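You operate a simulated robot arm through the tools that you are given. There is no shell and no other tool.

You are at the controls of a simulated robot arm. One attempt, no reset.

TASK
Test the blue lead, then lay it in the matching tray.
Fine: use the lead tester; both plugs of a good lead go into the good tray, of a broken one into the repair tray.

The check looks at the end state, three seconds after you hand in, the way a careful person would. Anything else that was tipped, shoved, dropped, spilled or broken makes it a failure.

THE ROBOT
A 6-joint arm with a four-finger gripper, fixed in place. Base frame: the origin is at the foot of the arm, x ahead of it, y to its left, z up. Readings come in m, degrees, newtons and seconds.
Its first joint turns from -166.0 to 166.0 degrees. Payload 3.43 kg.
The TCP is the grasp point between the finger pads, 0.03 m short of the fingertips. In the tool frame z runs along the fingers and y along their closing line. Largest opening 0.12 m; the body of the gripper starts 0.085 m behind the TCP.
Orientation is told as [roll, pitch, yaw] about the base's x, y, z axes, in that order, counted from this pose: with the fingers straight down and closing along the base's y, the tool's x points along the base's -x, its y along +y and its z along -z.

THE INTERFACE
- The arm moves only by the tool send_rows. Its arguments are lists of equal length, an entry for each row: "travel": the shift along the tool's x, y, z in units of 100 mm (1.0 is 100 mm), a list of three; "dr": the turn, a rotation vector about the tool's x, y, z in units of 60 degrees (1.0 is 60 degrees), a list of three; "jaw": the finger opening in m, from 0 to 0.12. In form: {"travel": [[tx, ty, tz], ...], "dr": [[rx, ry, rz], ...], "jaw": [jaw, ...]}. A call has 1 to 20 rows; each row is the pose to reach, as a shift and turn from the pose commanded when the call began, along the tool's axes at that moment. A call with a number of a shift or a turn outside -1 to 1 is refused whole. Each row takes 0.2 s and may step no farther than 0.05 m and 8.6 degrees from the row before; otherwise, or with a gripper value out of range, the whole call is refused. A pose out of reach is approached as far as the arm can. The call stops where the force on the tool passes 40 N (or 10 N more than at its start, if that is more) or the arm is blocked; 0.2 s more then pass. The fingers move at their own pace and stop on an object; they squeeze with about 30 N. The grip force told is the motor's: it shows also when the fingers shut on nothing. Time passes only in rows, and 0.2 s behind the last, so rows that repeat a pose let the fingers close. The reply holds the time, the measured pose of the TCP, the force on the tool along the base axes, the opening and the grip force, in the units named above and with some noise, with the torque about the TCP (base axes, N m) and any sound that the robot's microphone picked up, and new pictures: "show" is both (left out), scene, wrist or none.
- Cameras (640 x 400 px; columns grow to the right, rows downward): "scene" is fixed at [0.3919, 0.5155, 1.5222]; the picture's right is [0.27, 0.96, 0.00], its down [0.93, -0.26, -0.27] and it looks along [-0.26, 0.07, -0.96] (base axes); focal length 220 px, centre (320, 200). "wrist" rides on the gripper at [0.071, -0.017, -0.121] in the tool frame; the picture's right is [0.23, 0.97, 0.00], its down [-0.81, 0.19, -0.55] and it looks along [-0.54, 0.13, 0.83] (tool axes); focal length 275 px, centre (320, 200). There is no depth. A picture from a camera that has moved, and an enlarged one, comes with that camera's place and axes in the base frame and with its lens. The place of the scene camera against the robot may be out by one fixed shift of up to 0.025 m in any direction.
- inspect(camera, box): a new picture of the part [left, top, right, bottom] of that camera's present view, enlarged. It takes no simulated time.
- finish_job(): hands the job in; it is judged then, once.

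Nothing tells you positions but the pictures and the camera data. Unless the task says otherwise, let go and move clear before handing in.

The tools are called after "Request:" as name(argument=value, ...) on one line, values as JSON. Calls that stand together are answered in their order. send_rows: Moves the arm, as the interface text tells. Its arguments: {"type":"object","properties":{"travel":{"type":"array","items":{"type":"array","items":{"type":"number"}}},"dr":{"type":"array","items":{"type":"array","items":{"type":"number"}}},"jaw":{"type":"array","items":{"type":"number"}},"show":{"type":"string","enum":["both","scene","wrist","none"]}},"required":["travel","dr","jaw"]} The other tools are called the same way: inspect (camera, box) takes an enlarged picture of a part of a camera's view; finish_job () hands the job in.

At the start:

```text
time_s: 0.0
ee_pos: [0.0715, 0.4344, 1.0445]
tcp_rot: [0.1, 0.0, 0.0]
contact_force: [0.0, -0.2, -0.1]
torque: [-0.01, -0.02, 0.04]
width: 0.1201
grip_force: 0.1
```

scene: 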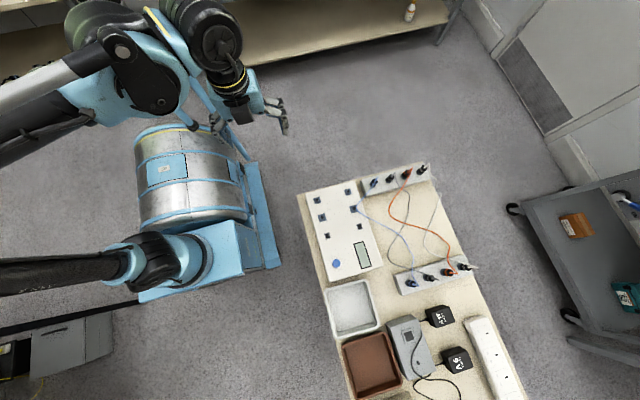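
wrist: 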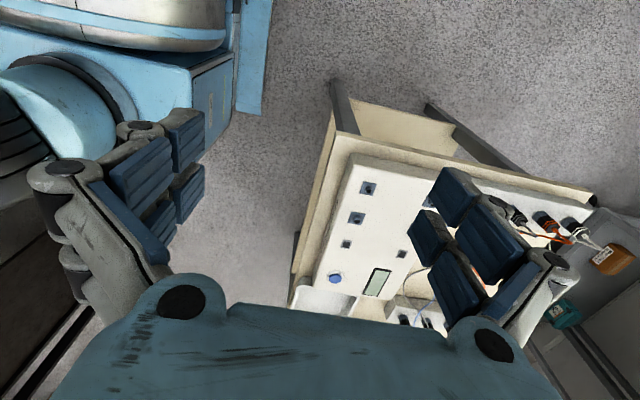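

I see a bench with a white tester panel (sockets, button, display), two plug racks with leads, a white tray and a brown tray. I'll look closer before moving.

Request:
inspect(camera="scene", box=[290, 150, 490, 290])

Request:
inspect(camera="scene", box=[300, 260, 540, 400])

Request:
inspect(camera="scene", box=[300, 180, 390, 285])

Request:
inspect(camera="scene", box=[350, 155, 440, 215])

Request:
inspect(camera="scene", box=[385, 245, 485, 305])

Request:
inspect(camera="wrist", box=[280, 100, 640, 340])

```text
2.86 times, centred on (390, 220) of scene
camera zoom: at [0.3919, 0.5155, 1.5222], right [0.27, 0.96, 0.0], down [0.93, -0.26, -0.27], along [-0.26, 0.07, -0.96], focal length 630 px, centre (120, 143)
```

zoom: 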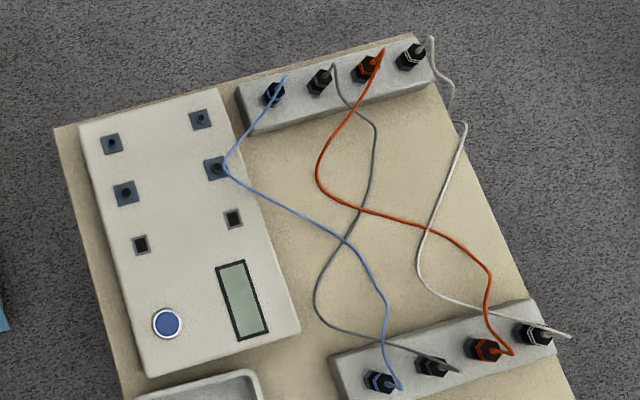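

```text
2.67 times, centred on (420, 330) of scene
camera zoom: at [0.3919, 0.5155, 1.5222], right [0.27, 0.96, 0.0], down [0.93, -0.26, -0.27], along [-0.26, 0.07, -0.96], focal length 588 px, centre (53, -147)
```

zoom: 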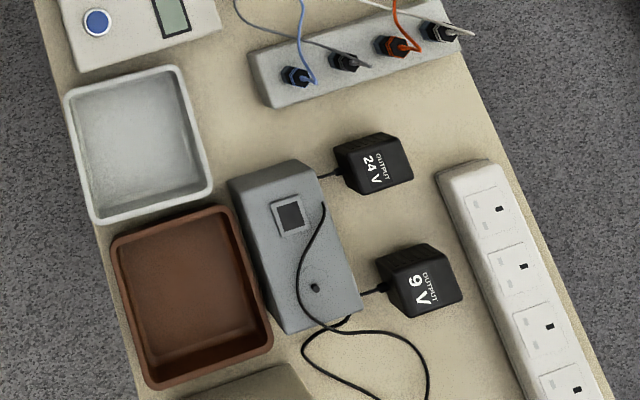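

```text
3.81 times, centred on (345, 232) of scene
camera zoom: at [0.3919, 0.5155, 1.5222], right [0.27, 0.96, 0.0], down [0.93, -0.26, -0.27], along [-0.26, 0.07, -0.96], focal length 840 px, centre (225, 76)
```

zoom: 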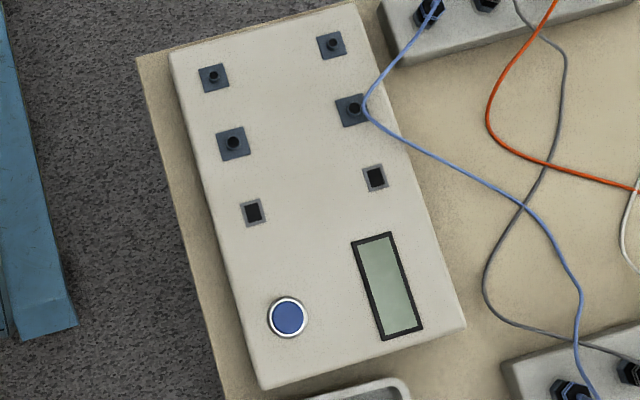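

```text
6.67 times, centred on (395, 185) of scene
camera zoom: at [0.3919, 0.5155, 1.5222], right [0.27, 0.96, 0.0], down [0.93, -0.26, -0.27], along [-0.26, 0.07, -0.96], focal length 1470 px, centre (-180, 300)
```

zoom: 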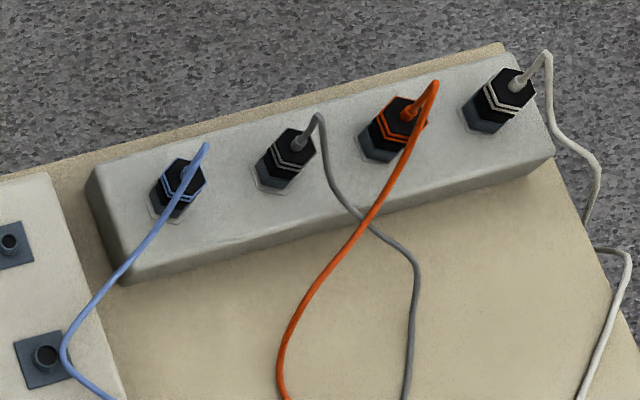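

```text
6.40 times, centred on (435, 275) of scene
camera zoom: at [0.3919, 0.5155, 1.5222], right [0.27, 0.96, 0.0], down [0.93, -0.26, -0.27], along [-0.26, 0.07, -0.96], focal length 1411 px, centre (-416, -280)
```

zoom: 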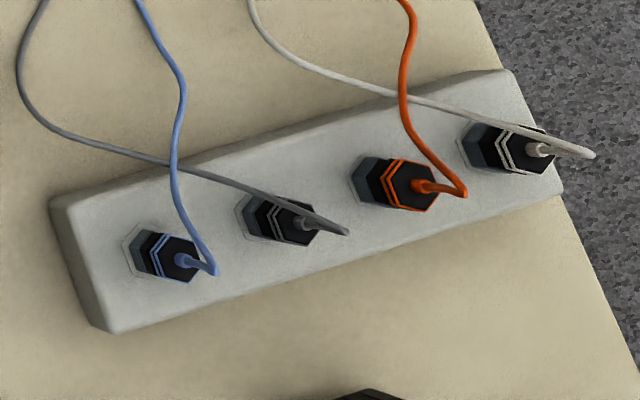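

```text
1.67 times, centred on (460, 220) of wrist
camera zoom: at [0.0017, 0.4174, 1.165], right [-0.23, 0.97, 0.0], down [0.81, 0.19, 0.55], along [0.54, 0.13, -0.83], focal length 459 px, centre (87, 167)
```

zoom: 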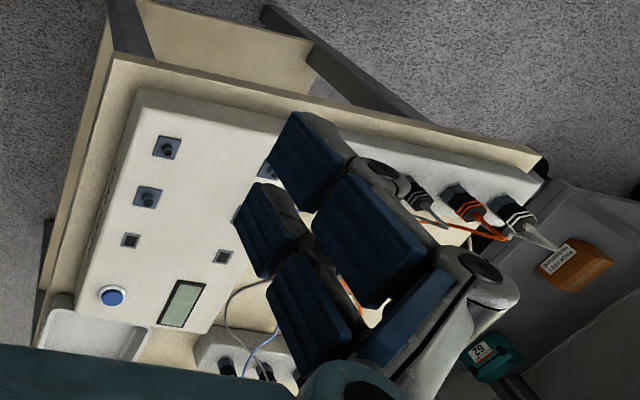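

The bench is aligned roughly with the base axes, its top near z≈0.78. The racks run along y at x≈0.20 and x≈0.52, with the blue plugs at y≈0.73, and the tester is between them at y≈0.55–0.65. I'll move the wrist camera along for closer looks.

Request:
send_rows(travel=[[0, 0.3, 0], [0, 0.7, 0], [0, 1.0, 0]], dr=[[0, 0, 0], [0, 0, 0], [0, 0, 0]], jaw=[0.12, 0.12, 0.12], show="wrist")

```text
time_s: 0.8
ee_pos: [0.0604, 0.5351, 1.0463]
tcp_rot: [0.1, -0.6, 0.1]
contact_force: [-0.8, -0.8, 0.0]
torque: [0.02, 0.02, 0.02]
width: 0.1201
grip_force: 0.1
camera wrist: at [-0.0123, 0.5178, 1.1661], right [-0.23, 0.97, 0.0], down [0.8, 0.19, 0.56], along [0.55, 0.13, -0.83], focal length 275 px, centre (320, 200)
```

wrist: 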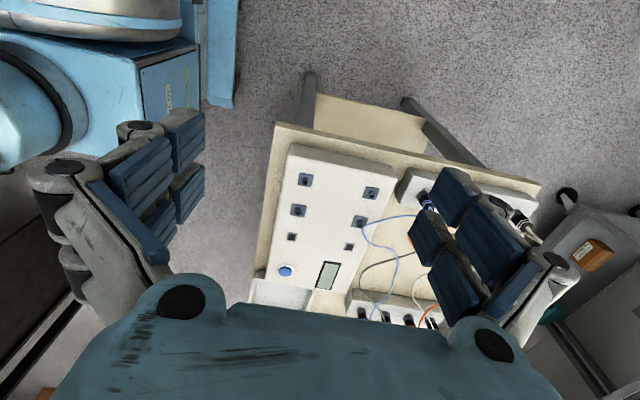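

The arm is still settling, and the view now shows the tester and part of rack A. I'll continue in +y.

Request:
send_rows(travel=[[0, 0.4, 0], [0, 0.8, 0], [0, 0.8, 0], [0, 0.8, 0]], dr=[[0, 0, 0], [0, 0, 0], [0, 0, 0], [0, 0, 0]], jaw=[0.12, 0.12, 0.12, 0.12], show="wrist")

Request:
inspect(camera="wrist", box=[230, 100, 470, 320])

```text
time_s: 1.8
ee_pos: [0.0604, 0.615, 1.046]
tcp_rot: [0.1, -0.7, -0.1]
contact_force: [0.0, 0.7, 1.0]
torque: [0.0, -0.01, 0.01]
width: 0.1201
grip_force: 0.0
camera wrist: at [-0.0118, 0.5983, 1.1655], right [-0.23, 0.97, 0.0], down [0.8, 0.19, 0.56], along [0.55, 0.13, -0.83], focal length 275 px, centre (320, 200)
```

wrist: 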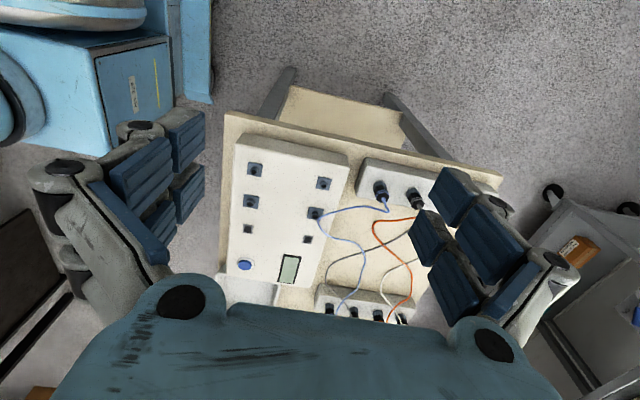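

```text
1.82 times, centred on (350, 210) of wrist
camera zoom: at [-0.0118, 0.5983, 1.1655], right [-0.23, 0.97, 0.0], down [0.8, 0.19, 0.56], along [0.55, 0.13, -0.83], focal length 500 px, centre (266, 182)
```

zoom: 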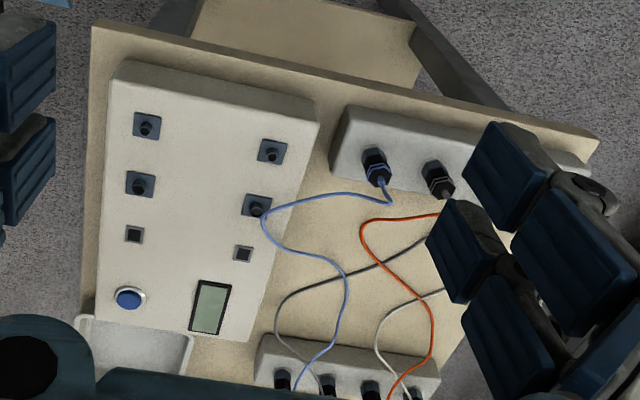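

I have a fair layout: sockets at x≈0.19–0.30, y≈0.55–0.66, and the button at about (0.40, 0.55). I'll come down for a closer look at socket shapes, the cable crossings and any tray labels.

Request:
send_rows(travel=[[0, 0, 0.4], [-0.2, 0, 0.8], [-0.4, 0, 0.8], [-0.4, 0, 0.8]], dr=[[0, 0, 0], [0, 0, 0], [0, 0, 0], [0, 0, 0]], jaw=[0.12, 0.12, 0.12, 0.12], show="wrist")

Request:
inspect(camera="wrist", box=[200, 80, 350, 300])

Request:
inspect(camera="wrist", box=[300, 130, 460, 310])

```text
time_s: 2.8
ee_pos: [0.1012, 0.6139, 0.9644]
tcp_rot: [0.0, -0.7, 0.1]
contact_force: [0.6, -0.3, 0.1]
torque: [0.03, -0.01, 0.03]
width: 0.1197
grip_force: 0.1
camera wrist: at [0.0291, 0.5973, 1.0852], right [-0.23, 0.97, 0.0], down [0.8, 0.19, 0.56], along [0.55, 0.13, -0.83], focal length 275 px, centre (320, 200)
```

wrist: 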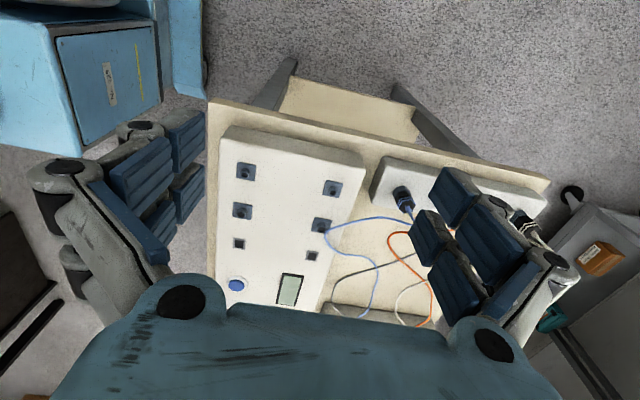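

```text
1.82 times, centred on (275, 190) of wrist
camera zoom: at [0.0291, 0.5973, 1.0852], right [-0.23, 0.97, 0.0], down [0.8, 0.19, 0.56], along [0.55, 0.13, -0.83], focal length 500 px, centre (402, 218)
```

zoom: 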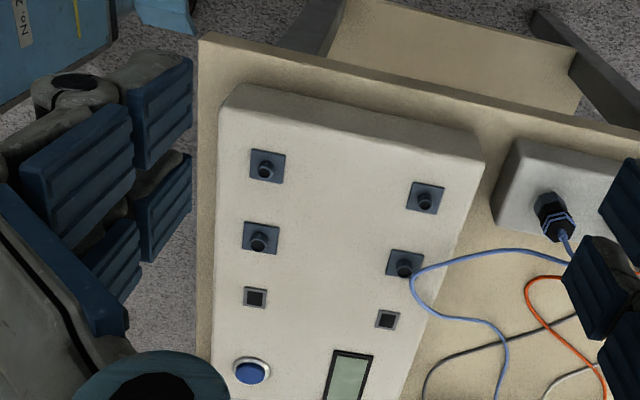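

```text
2.22 times, centred on (380, 220) of wrist
camera zoom: at [0.0291, 0.5973, 1.0852], right [-0.23, 0.97, 0.0], down [0.8, 0.19, 0.56], along [0.55, 0.13, -0.83], focal length 612 px, centre (187, 156)
```

zoom: 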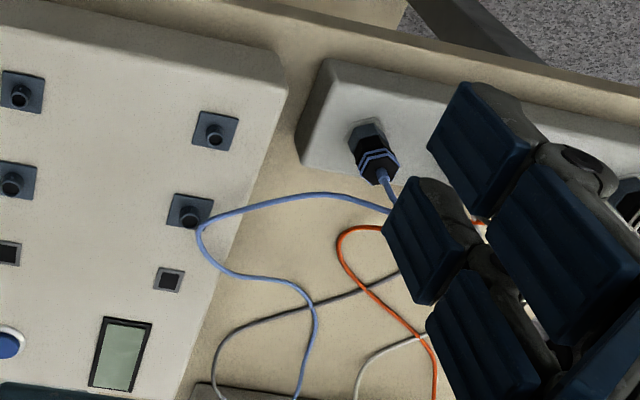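

Row 1 and row 2 sockets have round bosses of different sizes, and row 3 is square. I'll next go over the trays to look for labels, staying high.

Request:
send_rows(travel=[[-0.4, -0.2, -0.2], [-0.8, -0.5, -0.4], [-1.0, -0.8, -0.6], [-1.0, -1.0, -0.8]], dr=[[0, 0, 0], [0, 0, 0], [0, 0, 0], [0, 0, 0]], jaw=[0.12, 0.12, 0.12, 0.12], show="none")

Request:
send_rows(travel=[[-0.4, 0, 0], [-0.8, 0, 0], [-1.0, 0, 0], [-1.0, 0, 0]], dr=[[0, 0, 0], [0, 0, 0], [0, 0, 0], [0, 0, 0]], jaw=[0.12, 0.12, 0.12, 0.12], show="both")

Request:
inspect(camera="wrist", box=[200, 80, 460, 310])

```text
refused: row 2 steps farther than a row can; nothing moved
```

```text
time_s: 3.8
ee_pos: [0.2025, 0.613, 0.9678]
tcp_rot: [0.1, -0.7, 0.0]
contact_force: [-0.3, 0.3, -0.6]
torque: [-0.01, -0.01, 0.0]
width: 0.1199
grip_force: 0.1
camera wrist: at [0.1291, 0.5967, 1.0872], right [-0.23, 0.97, 0.0], down [0.8, 0.19, 0.56], along [0.55, 0.13, -0.83], focal length 275 px, centre (320, 200)
```

scene: 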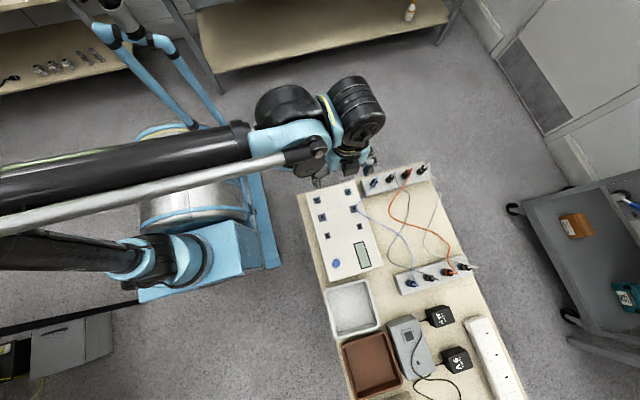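
wrist: 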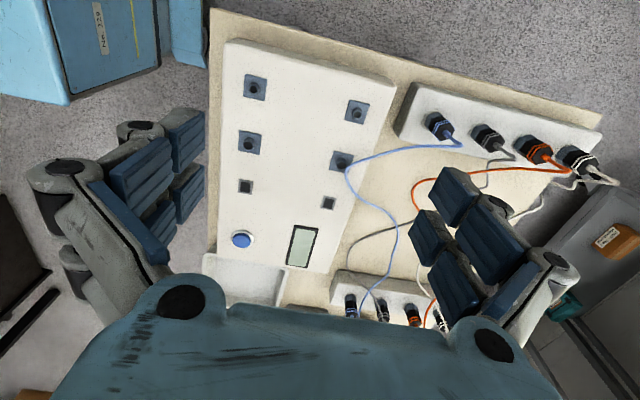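

```text
1.74 times, centred on (330, 195) of wrist
camera zoom: at [0.1291, 0.5967, 1.0872], right [-0.23, 0.97, 0.0], down [0.8, 0.19, 0.56], along [0.55, 0.13, -0.83], focal length 479 px, centre (303, 209)
```

zoom: 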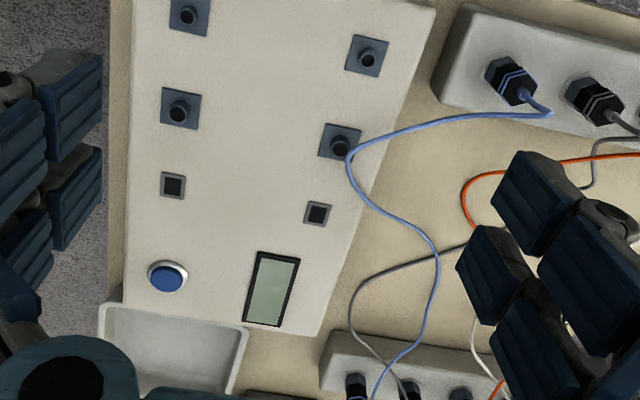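

From the two views the tester plate surface is at z≈0.785, with the top-left socket at about (0.208, 0.545). I'll move toward the trays and correct the small pitch error on the way.

Request:
send_rows(travel=[[-0.3, -0.2, -0.2], [-0.6, -0.4, -0.4], [-0.9, -0.6, -0.6], [-1.0, -0.8, -0.6], [-1.0, -0.8, -0.6]], dr=[[0, 0.0117, 0], [0, 0.0117, 0], [0, 0.0117, 0], [0, 0.0117, 0], [0, 0.0117, 0]], jaw=[0.12, 0.12, 0.12, 0.12, 0.12], show="none")

Request:
send_rows(travel=[[-0.4, 0, 0], [-0.8, 0, 0], [-1.0, 0, 0], [-1.0, 0, 0]], dr=[[0, 0, 0], [0, 0, 0], [0, 0, 0], [0, 0, 0]], jaw=[0.12, 0.12, 0.12, 0.12], show="both")

Request:
inspect(camera="wrist", box=[200, 80, 460, 310])

```text
time_s: 5.0
ee_pos: [0.2996, 0.5324, 1.0284]
tcp_rot: [0.0, 0.1, 0.0]
contact_force: [-0.1, -0.2, -0.7]
torque: [0.03, -0.01, -0.02]
width: 0.1199
grip_force: 0.0
```

```text
time_s: 6.0
ee_pos: [0.4004, 0.5328, 1.0272]
tcp_rot: [0.0, 0.0, 0.0]
contact_force: [0.7, -0.6, -1.1]
torque: [-0.02, -0.02, 0.02]
width: 0.12
grip_force: 0.1
camera wrist: at [0.3301, 0.5164, 1.1489], right [-0.23, 0.97, 0.0], down [0.81, 0.19, 0.55], along [0.54, 0.13, -0.83], focal length 275 px, centre (320, 200)
```

scene: 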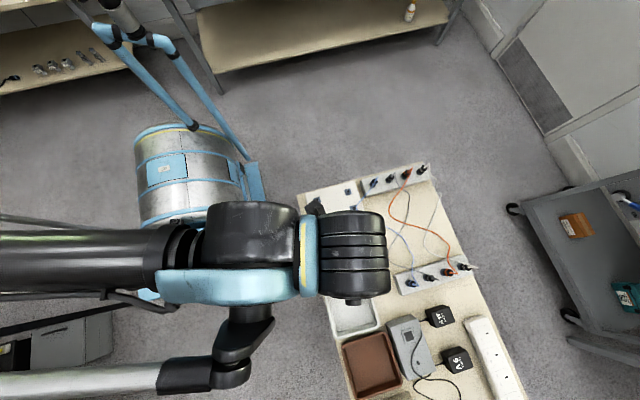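
wrist: 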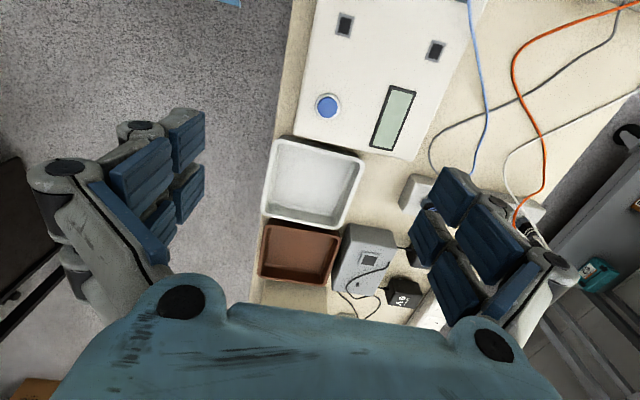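

```text
1.74 times, centred on (330, 195) of wrist
camera zoom: at [0.3301, 0.5164, 1.1489], right [-0.23, 0.97, 0.0], down [0.81, 0.19, 0.55], along [0.54, 0.13, -0.83], focal length 479 px, centre (303, 209)
```

zoom: 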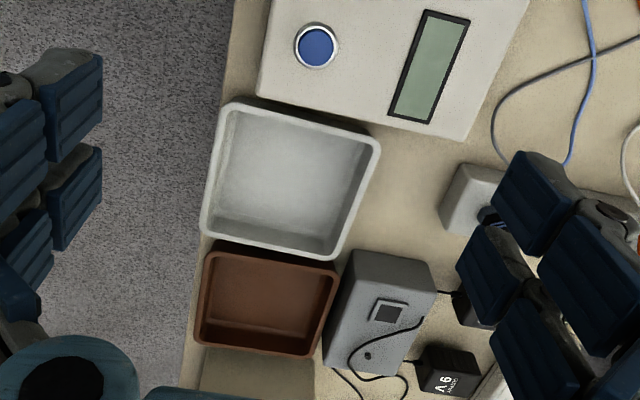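

The pitch is corrected, and there are no labels on the visible tray sides. I'll swing the camera to look from the front (−y) side for labels on the tray and tester fronts.

Request:
send_rows(travel=[[0, -0.2, 0], [0, -0.4, 0], [0, -0.6, 0], [0, -0.8, 0], [0, -1.0, 0], [0, -1.0, 0], [0, -1.0, 0], [0, -1.0, 0], [0, -1.0, 0]], dr=[[0, 0, -0.14], [0, 0, -0.28], [0, 0, -0.42], [0, 0, -0.56], [0, 0, -0.7], [0, 0, -0.84], [0, 0, -0.98], [0, 0, -1.0], [0, 0, -1.0]], jaw=[0.12, 0.12, 0.12, 0.12, 0.12, 0.12, 0.12, 0.12, 0.12], show="wrist")

```text
time_s: 8.0
ee_pos: [0.4002, 0.4339, 1.0284]
tcp_rot: [0.1, 0.0, 60.0]
contact_force: [-0.7, -0.3, -0.1]
torque: [-0.03, 0.02, -0.02]
width: 0.1201
grip_force: 0.1
camera wrist: at [0.3797, 0.3636, 1.1484], right [-0.96, 0.29, 0.0], down [0.24, 0.8, 0.55], along [0.16, 0.53, -0.83], focal length 275 px, centre (320, 200)
```

wrist: 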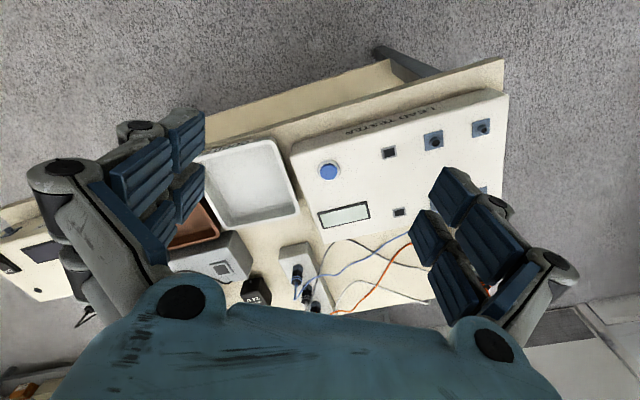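

The tester front reads "LEAD TESTER", and something seems to be printed along the tray front. I'll zoom in.

Request:
inspect(camera="wrist", box=[190, 110, 320, 190])

Request:
inspect(camera="wrist", box=[160, 130, 260, 260])

Request:
inspect(camera="wrist", box=[260, 90, 500, 240])

```text
4.92 times, centred on (255, 150) of wrist
camera zoom: at [0.3797, 0.3636, 1.1484], right [-0.96, 0.29, 0.0], down [0.24, 0.8, 0.55], along [0.16, 0.53, -0.83], focal length 1355 px, centre (640, 446)
```

zoom: 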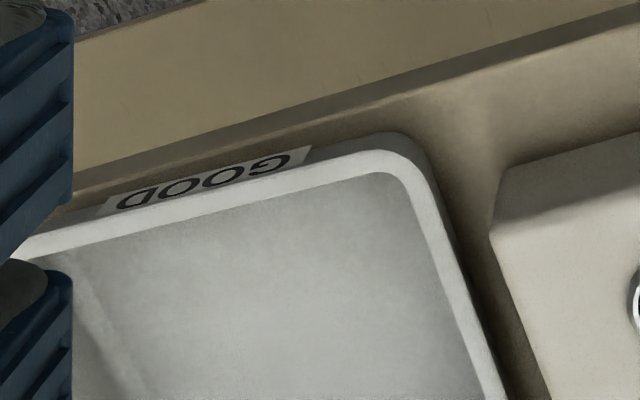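

```text
3.08 times, centred on (210, 195) of wrist
camera zoom: at [0.3797, 0.3636, 1.1484], right [-0.96, 0.29, 0.0], down [0.24, 0.8, 0.55], along [0.16, 0.53, -0.83], focal length 847 px, centre (658, 215)
```

zoom: 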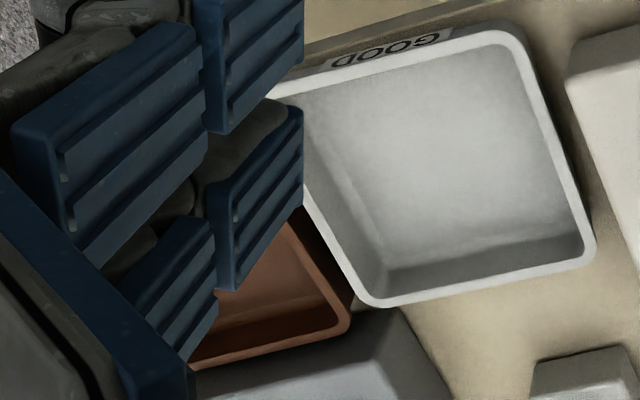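

```text
2.67 times, centred on (380, 165) of wrist
camera zoom: at [0.3797, 0.3636, 1.1484], right [-0.96, 0.29, 0.0], down [0.24, 0.8, 0.55], along [0.16, 0.53, -0.83], focal length 734 px, centre (160, 293)
```

zoom: 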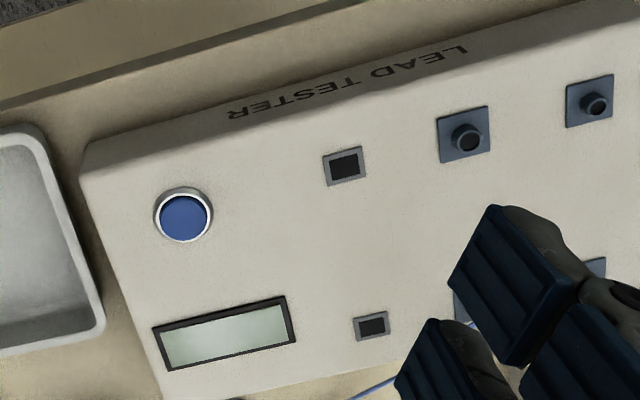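

The white tray is labelled GOOD, so the brown one should be REPAIR. Now I'll turn back to yaw 0 and go above the blue plug in the far rack (about x 0.193, y 0.733) for a close look.

Request:
send_rows(travel=[[-0.05, 0.15, 0], [-0.1, 0.3, 0], [-0.15, 0.45, 0], [-0.2, 0.6, 0], [-0.25, 0.75, 0], [-0.3, 0.9, 0], [-0.3, 1.0, 0], [-0.3, 1.0, 0]], dr=[[0, 0, 0.14], [0, 0, 0.28], [0, 0, 0.42], [0, 0, 0.56], [0, 0, 0.7], [0, 0, 0.84], [0, 0, 0.98], [0, 0, 1.0]], jaw=[0.12, 0.12, 0.12, 0.12, 0.12, 0.12, 0.12, 0.12], show="none")

Request:
send_rows(travel=[[0.33, 0.33, 0], [0.66, 0.66, 0], [1.0, 1.0, 0], [1.0, 1.0, 0]], dr=[[0, 0, 0], [0, 0, 0], [0, 0, 0], [0, 0, 0]], jaw=[0.12, 0.12, 0.12, 0.12], show="none")

Request:
send_rows(travel=[[0.2, 0.3, 0.1], [0.4, 0.6, 0.3], [0.6, 0.9, 0.5], [0.6, 0.9, 0.5]], dr=[[0, 0, 0], [0, 0, 0], [0, 0, 0], [0, 0, 0]], jaw=[0.12, 0.12, 0.12, 0.12], show="wrist")

Request:
inspect(camera="wrist", box=[220, 80, 440, 300])

```text
time_s: 9.8
ee_pos: [0.329, 0.509, 1.0273]
tcp_rot: [0.2, 0.1, -0.1]
contact_force: [0.1, -0.5, -0.4]
torque: [0.01, 0.02, 0.02]
width: 0.1199
grip_force: 0.0
```

```text
time_s: 10.8
ee_pos: [0.2297, 0.6097, 1.0293]
tcp_rot: [0.1, 0.0, -0.1]
contact_force: [-0.4, -1.1, 0.4]
torque: [-0.02, 0.02, 0.02]
width: 0.1199
grip_force: 0.0
```

```text
time_s: 11.8
ee_pos: [0.1702, 0.6993, 0.9788]
tcp_rot: [0.1, 0.0, -0.1]
contact_force: [0.6, 0.6, -0.4]
torque: [0.03, 0.0, -0.01]
width: 0.1198
grip_force: 0.1
camera wrist: at [0.1, 0.6828, 1.0991], right [-0.23, 0.97, 0.0], down [0.81, 0.19, 0.55], along [0.54, 0.13, -0.83], focal length 275 px, centre (320, 200)
```

wrist: 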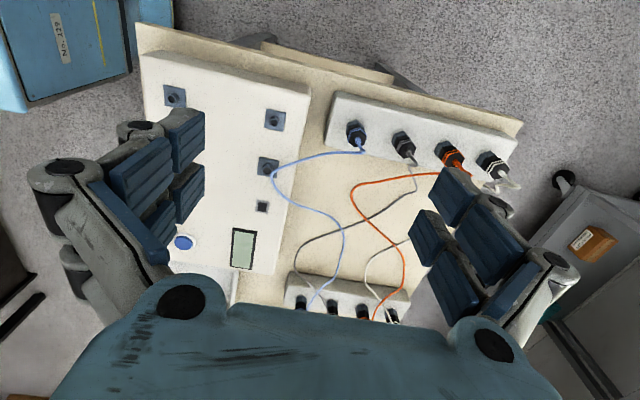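

```text
1.82 times, centred on (330, 190) of wrist
camera zoom: at [0.1, 0.6828, 1.0991], right [-0.23, 0.97, 0.0], down [0.81, 0.19, 0.55], along [0.54, 0.13, -0.83], focal length 500 px, centre (302, 218)
```

zoom: 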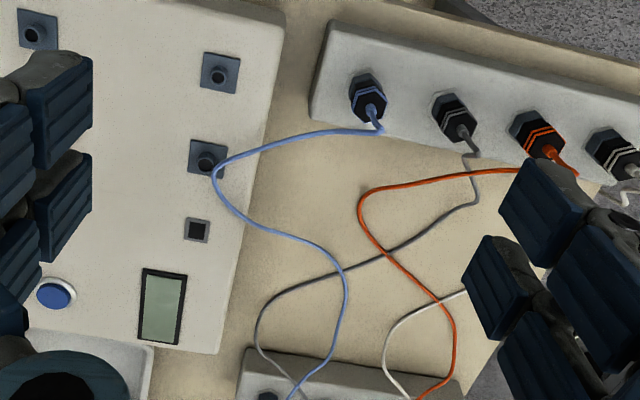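

Combining views, the far blue plug stands at about (0.20, 0.75), its top near z≈0.80 and the rack top near z≈0.77. I'll move directly above it and look between the fingers.

Request:
send_rows(travel=[[-0.1, 0.2, 0.2], [-0.2, 0.4, 0.4], [-0.3, 0.5, 0.6], [-0.3, 0.5, 0.6]], dr=[[0, 0, 0], [0, 0, 0], [0, 0, 0], [0, 0, 0]], jaw=[0.12, 0.12, 0.12, 0.12], show="wrist")

Request:
inspect(camera="wrist", box=[240, 60, 420, 200])

Request:
inspect(camera="wrist", box=[220, 180, 440, 310])

```text
time_s: 12.8
ee_pos: [0.1989, 0.7502, 0.9172]
tcp_rot: [0.1, 0.0, 0.1]
contact_force: [-0.4, 0.2, 0.7]
torque: [0.0, 0.01, 0.02]
width: 0.1197
grip_force: 0.1
camera wrist: at [0.1291, 0.7328, 1.0387], right [-0.23, 0.97, 0.0], down [0.81, 0.19, 0.55], along [0.54, 0.13, -0.83], focal length 275 px, centre (320, 200)
```

wrist: 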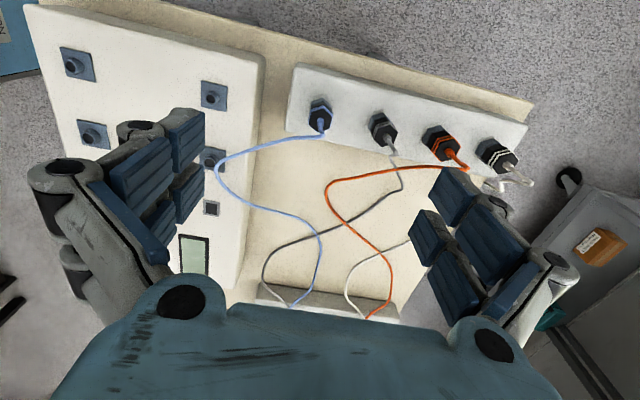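

```text
2.86 times, centred on (330, 130) of wrist
camera zoom: at [0.1291, 0.7328, 1.0387], right [-0.23, 0.97, 0.0], down [0.81, 0.19, 0.55], along [0.54, 0.13, -0.83], focal length 786 px, centre (291, 400)
```

zoom: 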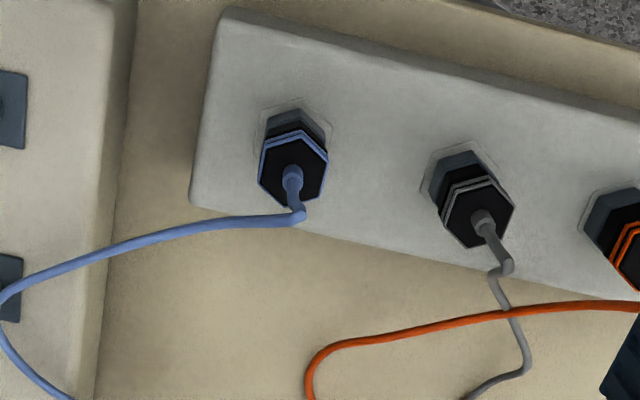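

```text
2.91 times, centred on (330, 245) of wrist
camera zoom: at [0.1291, 0.7328, 1.0387], right [-0.23, 0.97, 0.0], down [0.81, 0.19, 0.55], along [0.54, 0.13, -0.83], focal length 801 px, centre (291, 69)
```

zoom: 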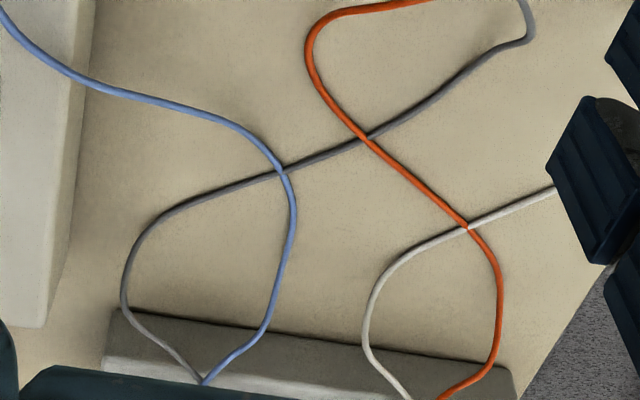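

The blue cable lies over the grey one, and the blue plug's hex has flats facing ±y (so also at ±60°). Its cable runs off toward −y with a little +x, so I'll turn the gripper to yaw −60°, which puts the fingers on flats and clear of the cable.

Request:
send_rows(travel=[[0, 0, 0], [0, 0, 0], [0, 0, 0], [0, 0, 0], [0, 0, 0], [0, 0, 0], [0, 0, 0], [0, 0, 0], [0, 0, 0]], dr=[[0, 0, 0.14], [0, 0, 0.28], [0, 0, 0.42], [0, 0, 0.56], [0, 0, 0.7], [0, 0, 0.84], [0, 0, 0.98], [0, 0, 1.0], [0, 0, 1.0]], jaw=[0.12, 0.12, 0.12, 0.12, 0.1, 0.08, 0.07, 0.06, 0.06], show="wrist")

Request:
inspect(camera="wrist", box=[240, 60, 420, 200])

```text
time_s: 14.8
ee_pos: [0.1989, 0.7491, 0.9182]
tcp_rot: [0.0, 0.1, -60.1]
contact_force: [0.4, 0.1, -0.3]
torque: [-0.01, 0.01, -0.01]
width: 0.0598
grip_force: 0.1
camera wrist: at [0.149, 0.8037, 1.039], right [0.73, 0.68, 0.0], down [0.57, -0.61, 0.55], along [0.38, -0.4, -0.83], focal length 275 px, centre (320, 200)
```

wrist: 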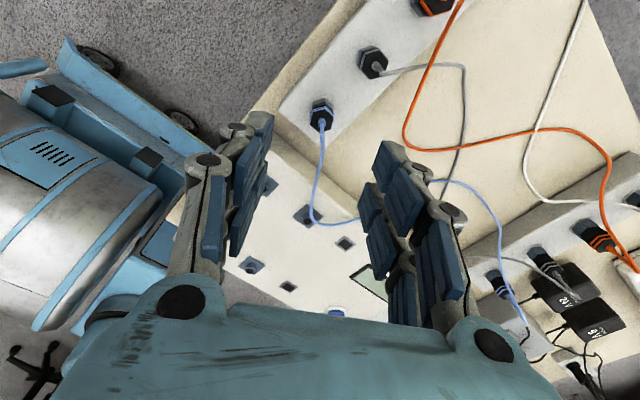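

```text
2.86 times, centred on (330, 130) of wrist
camera zoom: at [0.149, 0.8037, 1.039], right [0.73, 0.68, 0.0], down [0.57, -0.61, 0.55], along [0.38, -0.4, -0.83], focal length 786 px, centre (291, 400)
```

zoom: 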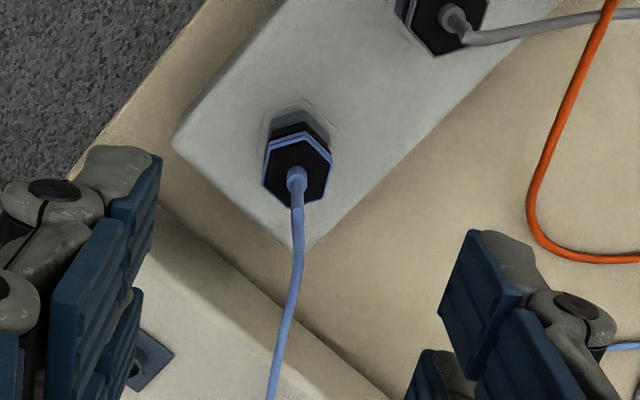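

The fingers straddle the plug with the cable running between them, and it is only 1–2 mm off centre. I'll nudge into line and descend most of the way.

Request:
send_rows(travel=[[0.01, 0.015, 0.2], [0.01, 0.015, 0.4], [0.01, 0.015, 0.6], [0.01, 0.015, 0.7], [0.01, 0.015, 0.7]], dr=[[0, 0, 0], [0, 0, 0], [0, 0, 0], [0, 0, 0], [0, 0, 0]], jaw=[0.06, 0.06, 0.055, 0.055, 0.055], show="both")

Request:
inspect(camera="wrist", box=[240, 100, 420, 240])

```text
time_s: 16.0
ee_pos: [0.198, 0.7518, 0.848]
tcp_rot: [0.0, 0.1, -60.0]
contact_force: [-0.9, -0.2, -0.4]
torque: [0.02, 0.01, 0.03]
width: 0.0548
grip_force: 0.1
camera wrist: at [0.1495, 0.805, 0.9687], right [0.73, 0.69, 0.0], down [0.57, -0.61, 0.55], along [0.38, -0.4, -0.83], focal length 275 px, centre (320, 200)
```

scene: 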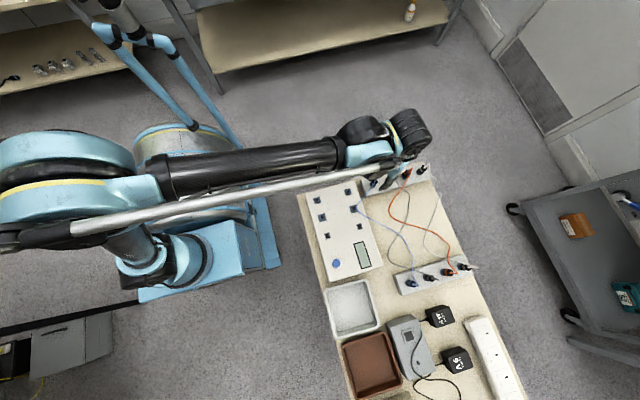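
wrist: 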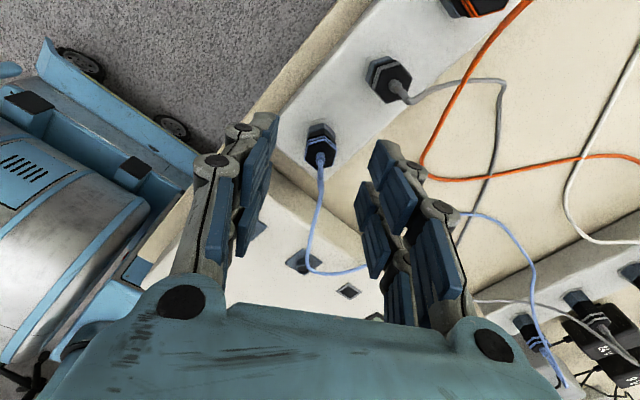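

```text
2.86 times, centred on (330, 170) of wrist
camera zoom: at [0.1495, 0.805, 0.9687], right [0.73, 0.69, 0.0], down [0.57, -0.61, 0.55], along [0.38, -0.4, -0.83], focal length 786 px, centre (291, 286)
```

zoom: 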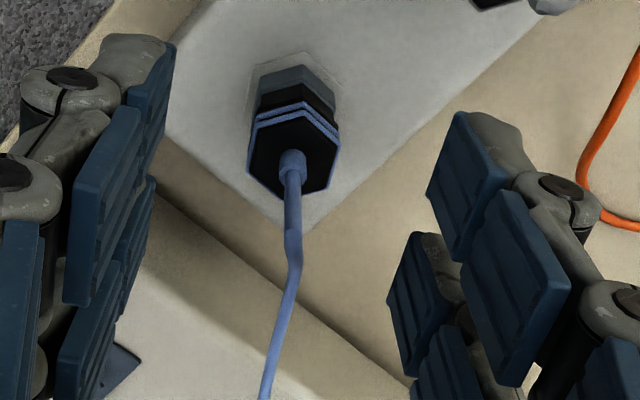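

The plug is centred between the fingers with its top at z≈0.806. I'll descend so the tips reach about z≈0.782, then close.

Request:
send_rows(travel=[[0, 0.005, 0.15], [0, 0.005, 0.3], [0, 0.005, 0.36], [0, 0.005, 0.36], [0, 0.005, 0.36], [0, 0.005, 0.36], [0, 0.005, 0.36]], dr=[[0, 0, 0], [0, 0, 0], [0, 0, 0], [0, 0, 0], [0, 0, 0], [0, 0, 0], [0, 0, 0]], jaw=[0.055, 0.055, 0.055, 0.03, 0.01, 0.005, 0.005], show="wrist")

Request:
inspect(camera="wrist", box=[240, 100, 420, 240])

```text
time_s: 17.6
ee_pos: [0.1989, 0.7524, 0.8121]
tcp_rot: [0.0, 0.2, -60.0]
contact_force: [0.4, 1.9, -1.8]
torque: [0.05, -0.03, 0.0]
width: 0.0188
grip_force: 29.3
camera wrist: at [0.15, 0.8056, 0.9325], right [0.73, 0.69, 0.0], down [0.57, -0.61, 0.55], along [0.38, -0.4, -0.83], focal length 275 px, centre (320, 200)
```

wrist: 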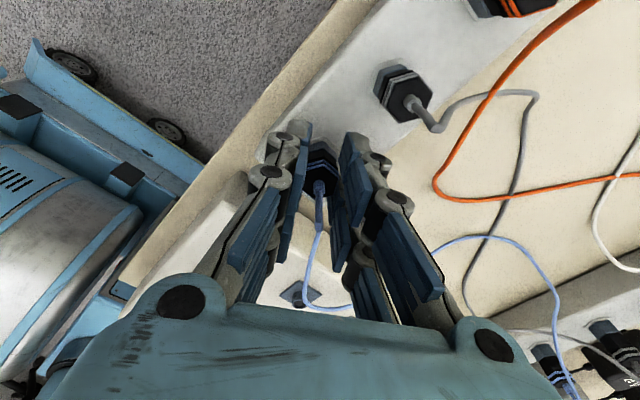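

```text
2.86 times, centred on (330, 170) of wrist
camera zoom: at [0.15, 0.8056, 0.9325], right [0.73, 0.69, 0.0], down [0.57, -0.61, 0.55], along [0.38, -0.4, -0.83], focal length 786 px, centre (291, 286)
```

zoom: 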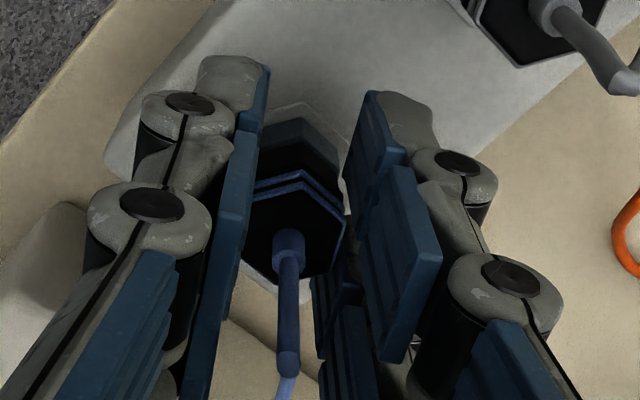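

Gripped at width 18.8 mm, with the fingers on the hex flats. I'll lift straight up, gently, watching the force.

Request:
send_rows(travel=[[0, 0, -0.05], [0, 0, -0.1], [0, 0, -0.2], [0, 0, -0.3], [0, 0, -0.45], [0, 0, -0.6], [0, 0, -0.6]], dr=[[0, 0, 0], [0, 0, 0], [0, 0, 0], [0, 0, 0], [0, 0, 0], [0, 0, 0], [0, 0, 0]], jaw=[0.005, 0.005, 0.005, 0.005, 0.005, 0.005, 0.005], show="both")

Request:
inspect(camera="wrist", box=[240, 80, 420, 240])

Request:
inspect(camera="scene", box=[330, 140, 480, 300])

```text
time_s: 19.2
ee_pos: [0.1994, 0.751, 0.8723]
tcp_rot: [0.0, 0.1, -60.1]
contact_force: [0.0, 0.4, -0.6]
torque: [-0.01, 0.0, -0.01]
width: 0.0186
grip_force: 29.6
camera wrist: at [0.1503, 0.8053, 0.9936], right [0.73, 0.69, 0.0], down [0.57, -0.61, 0.55], along [0.38, -0.4, -0.83], focal length 275 px, centre (320, 200)
```

scene: 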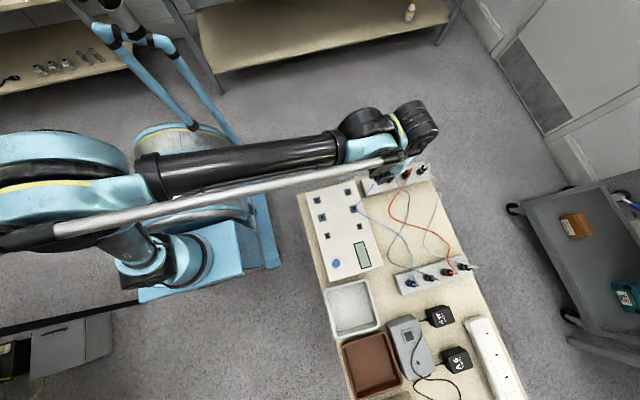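
wrist: 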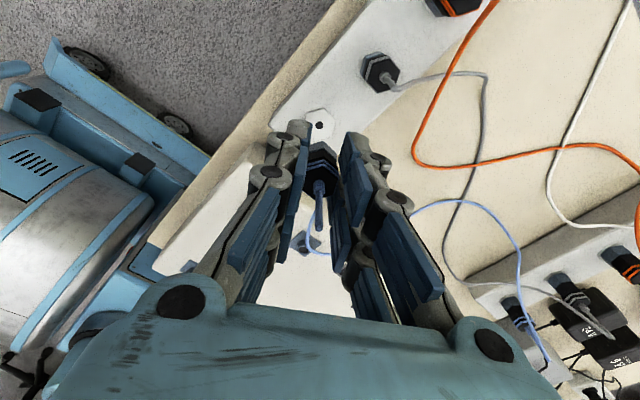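

```text
2.50 times, centred on (330, 160) of wrist
camera zoom: at [0.1503, 0.8053, 0.9936], right [0.73, 0.69, 0.0], down [0.57, -0.61, 0.55], along [0.38, -0.4, -0.83], focal length 688 px, centre (295, 300)
```

zoom: 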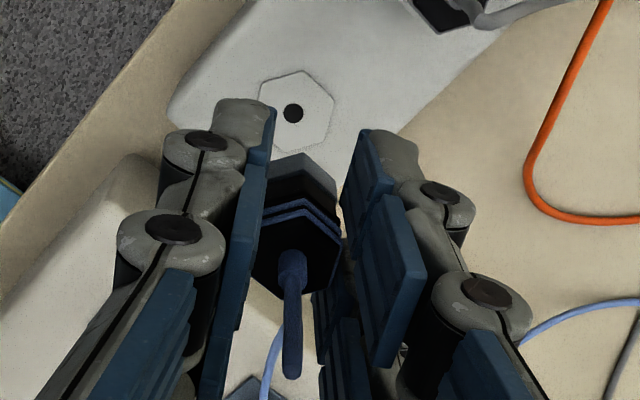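

```text
2.50 times, centred on (405, 220) of scene
camera zoom: at [0.3919, 0.5155, 1.5222], right [0.27, 0.96, 0.0], down [0.93, -0.26, -0.27], along [-0.26, 0.07, -0.96], focal length 551 px, centre (108, 150)
```

zoom: 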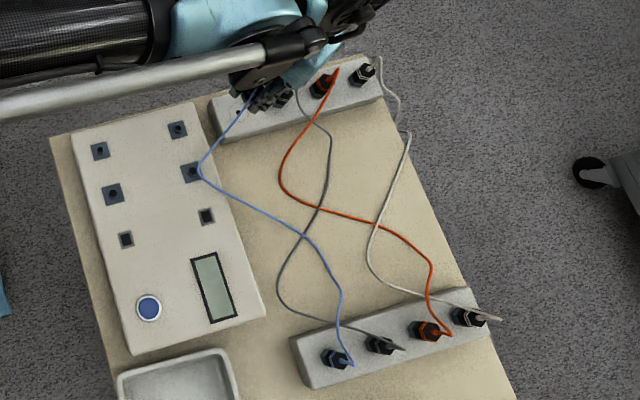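

The plug came out cleanly (the rack stayed put), and the rack hole under it gives me a visual reference for where the pin axis points. I'll carry it up over the tester toward the left sockets and look at the hole sizes.

Request:
send_rows(travel=[[0, 0, -0.15], [-0.3, -0.15, -0.3], [-0.6, -0.3, -0.3], [-0.9, -0.45, -0.3], [-0.9, -0.45, -0.3]], dr=[[0, 0, 0], [0, 0, 0], [0, 0, 0], [0, 0, 0], [0, 0, 0]], jaw=[0.005, 0.005, 0.005, 0.005, 0.005], show="wrist")

Request:
inspect(camera="wrist", box=[200, 60, 440, 240])

Request:
inspect(camera="scene", box=[300, 150, 480, 300])

```text
time_s: 20.4
ee_pos: [0.2062, 0.6507, 0.9017]
tcp_rot: [-0.1, 0.1, -60.0]
contact_force: [-1.7, -0.4, -0.2]
torque: [0.01, -0.01, 0.0]
width: 0.0186
grip_force: 30.1
camera wrist: at [0.1558, 0.7039, 1.0231], right [0.73, 0.69, 0.0], down [0.57, -0.61, 0.55], along [0.38, -0.4, -0.83], focal length 275 px, centre (320, 200)
```

wrist: 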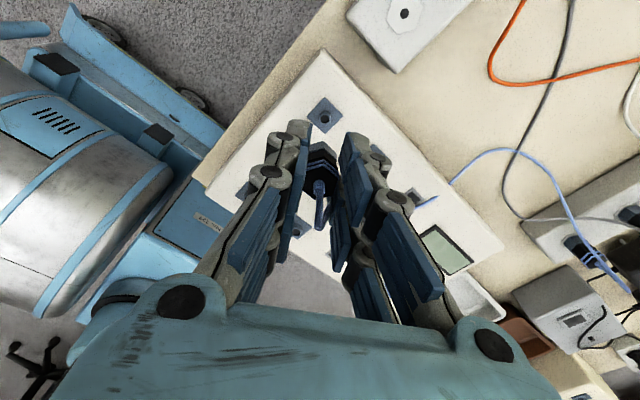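

```text
2.22 times, centred on (320, 150) of wrist
camera zoom: at [0.1558, 0.7039, 1.0231], right [0.73, 0.69, 0.0], down [0.57, -0.61, 0.55], along [0.38, -0.4, -0.83], focal length 612 px, centre (320, 311)
```

zoom: 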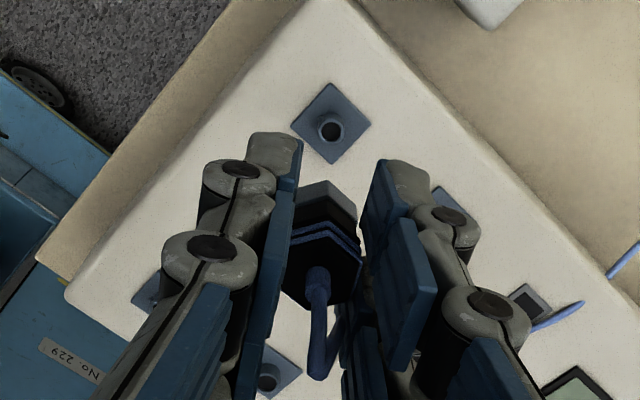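

```text
2.67 times, centred on (390, 225) of scene
camera zoom: at [0.3919, 0.5155, 1.5222], right [0.27, 0.96, 0.0], down [0.93, -0.26, -0.27], along [-0.26, 0.07, -0.96], focal length 588 px, centre (133, 133)
```

zoom: 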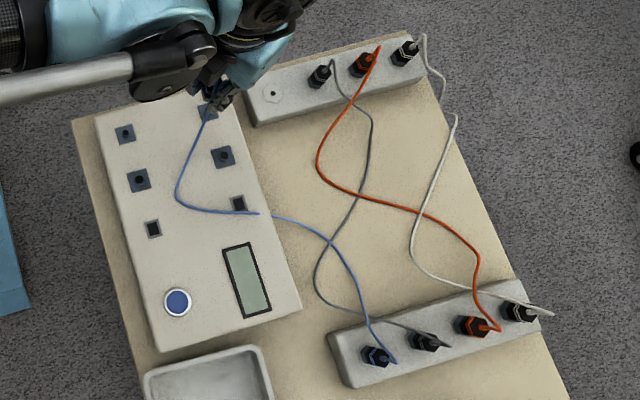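

The row-1 right socket is right below. I'll zoom in strongly on it and on the empty rack hole to compare diameters.

Request:
inspect(camera="wrist", box=[300, 85, 350, 135])

Request:
inspect(camera="wrist", box=[380, 0, 430, 40])

Request:
inspect(camera="wrist", box=[280, 130, 350, 200])

Request:
inspect(camera="scene", box=[300, 180, 380, 240])

```text
8.00 times, centred on (325, 110) of wrist
camera zoom: at [0.1558, 0.7039, 1.0231], right [0.73, 0.69, 0.0], down [0.57, -0.61, 0.55], along [0.38, -0.4, -0.83], focal length 2202 px, centre (280, 920)
```

zoom: 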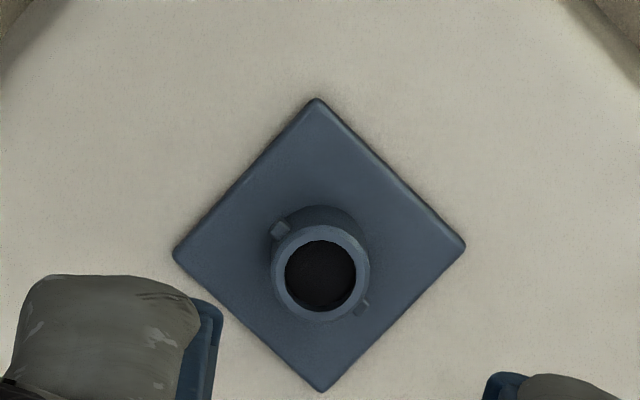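

```text
10.00 times, centred on (405, 20) of wrist
camera zoom: at [0.1558, 0.7039, 1.0231], right [0.73, 0.69, 0.0], down [0.57, -0.61, 0.55], along [0.38, -0.4, -0.83], focal length 2753 px, centre (-530, 2000)
```

zoom: 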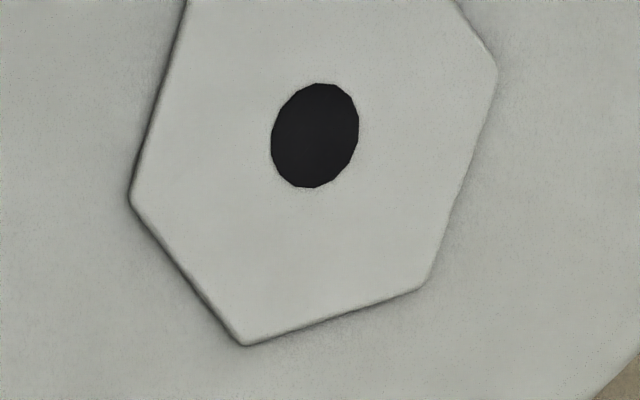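

```text
5.71 times, centred on (315, 165) of wrist
camera zoom: at [0.1558, 0.7039, 1.0231], right [0.73, 0.69, 0.0], down [0.57, -0.61, 0.55], along [0.38, -0.4, -0.83], focal length 1573 px, centre (349, 400)
```

zoom: 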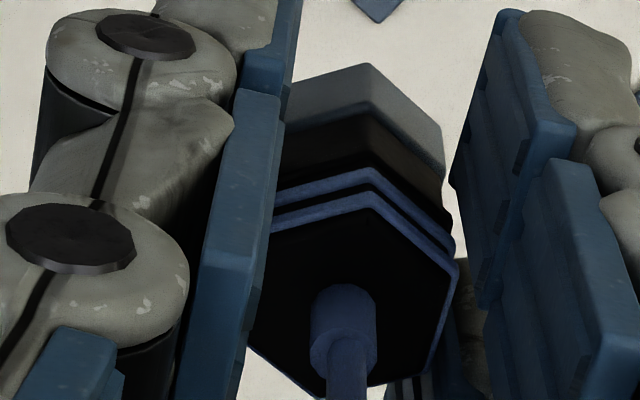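

```text
6.67 times, centred on (340, 210) of scene
camera zoom: at [0.3919, 0.5155, 1.5222], right [0.27, 0.96, 0.0], down [0.93, -0.26, -0.27], along [-0.26, 0.07, -0.96], focal length 1470 px, centre (187, 133)
```

zoom: 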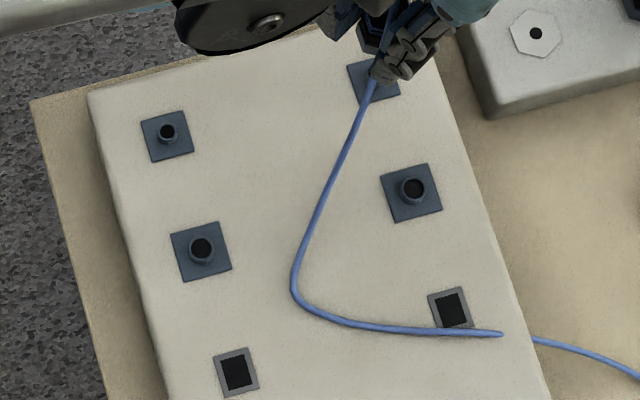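

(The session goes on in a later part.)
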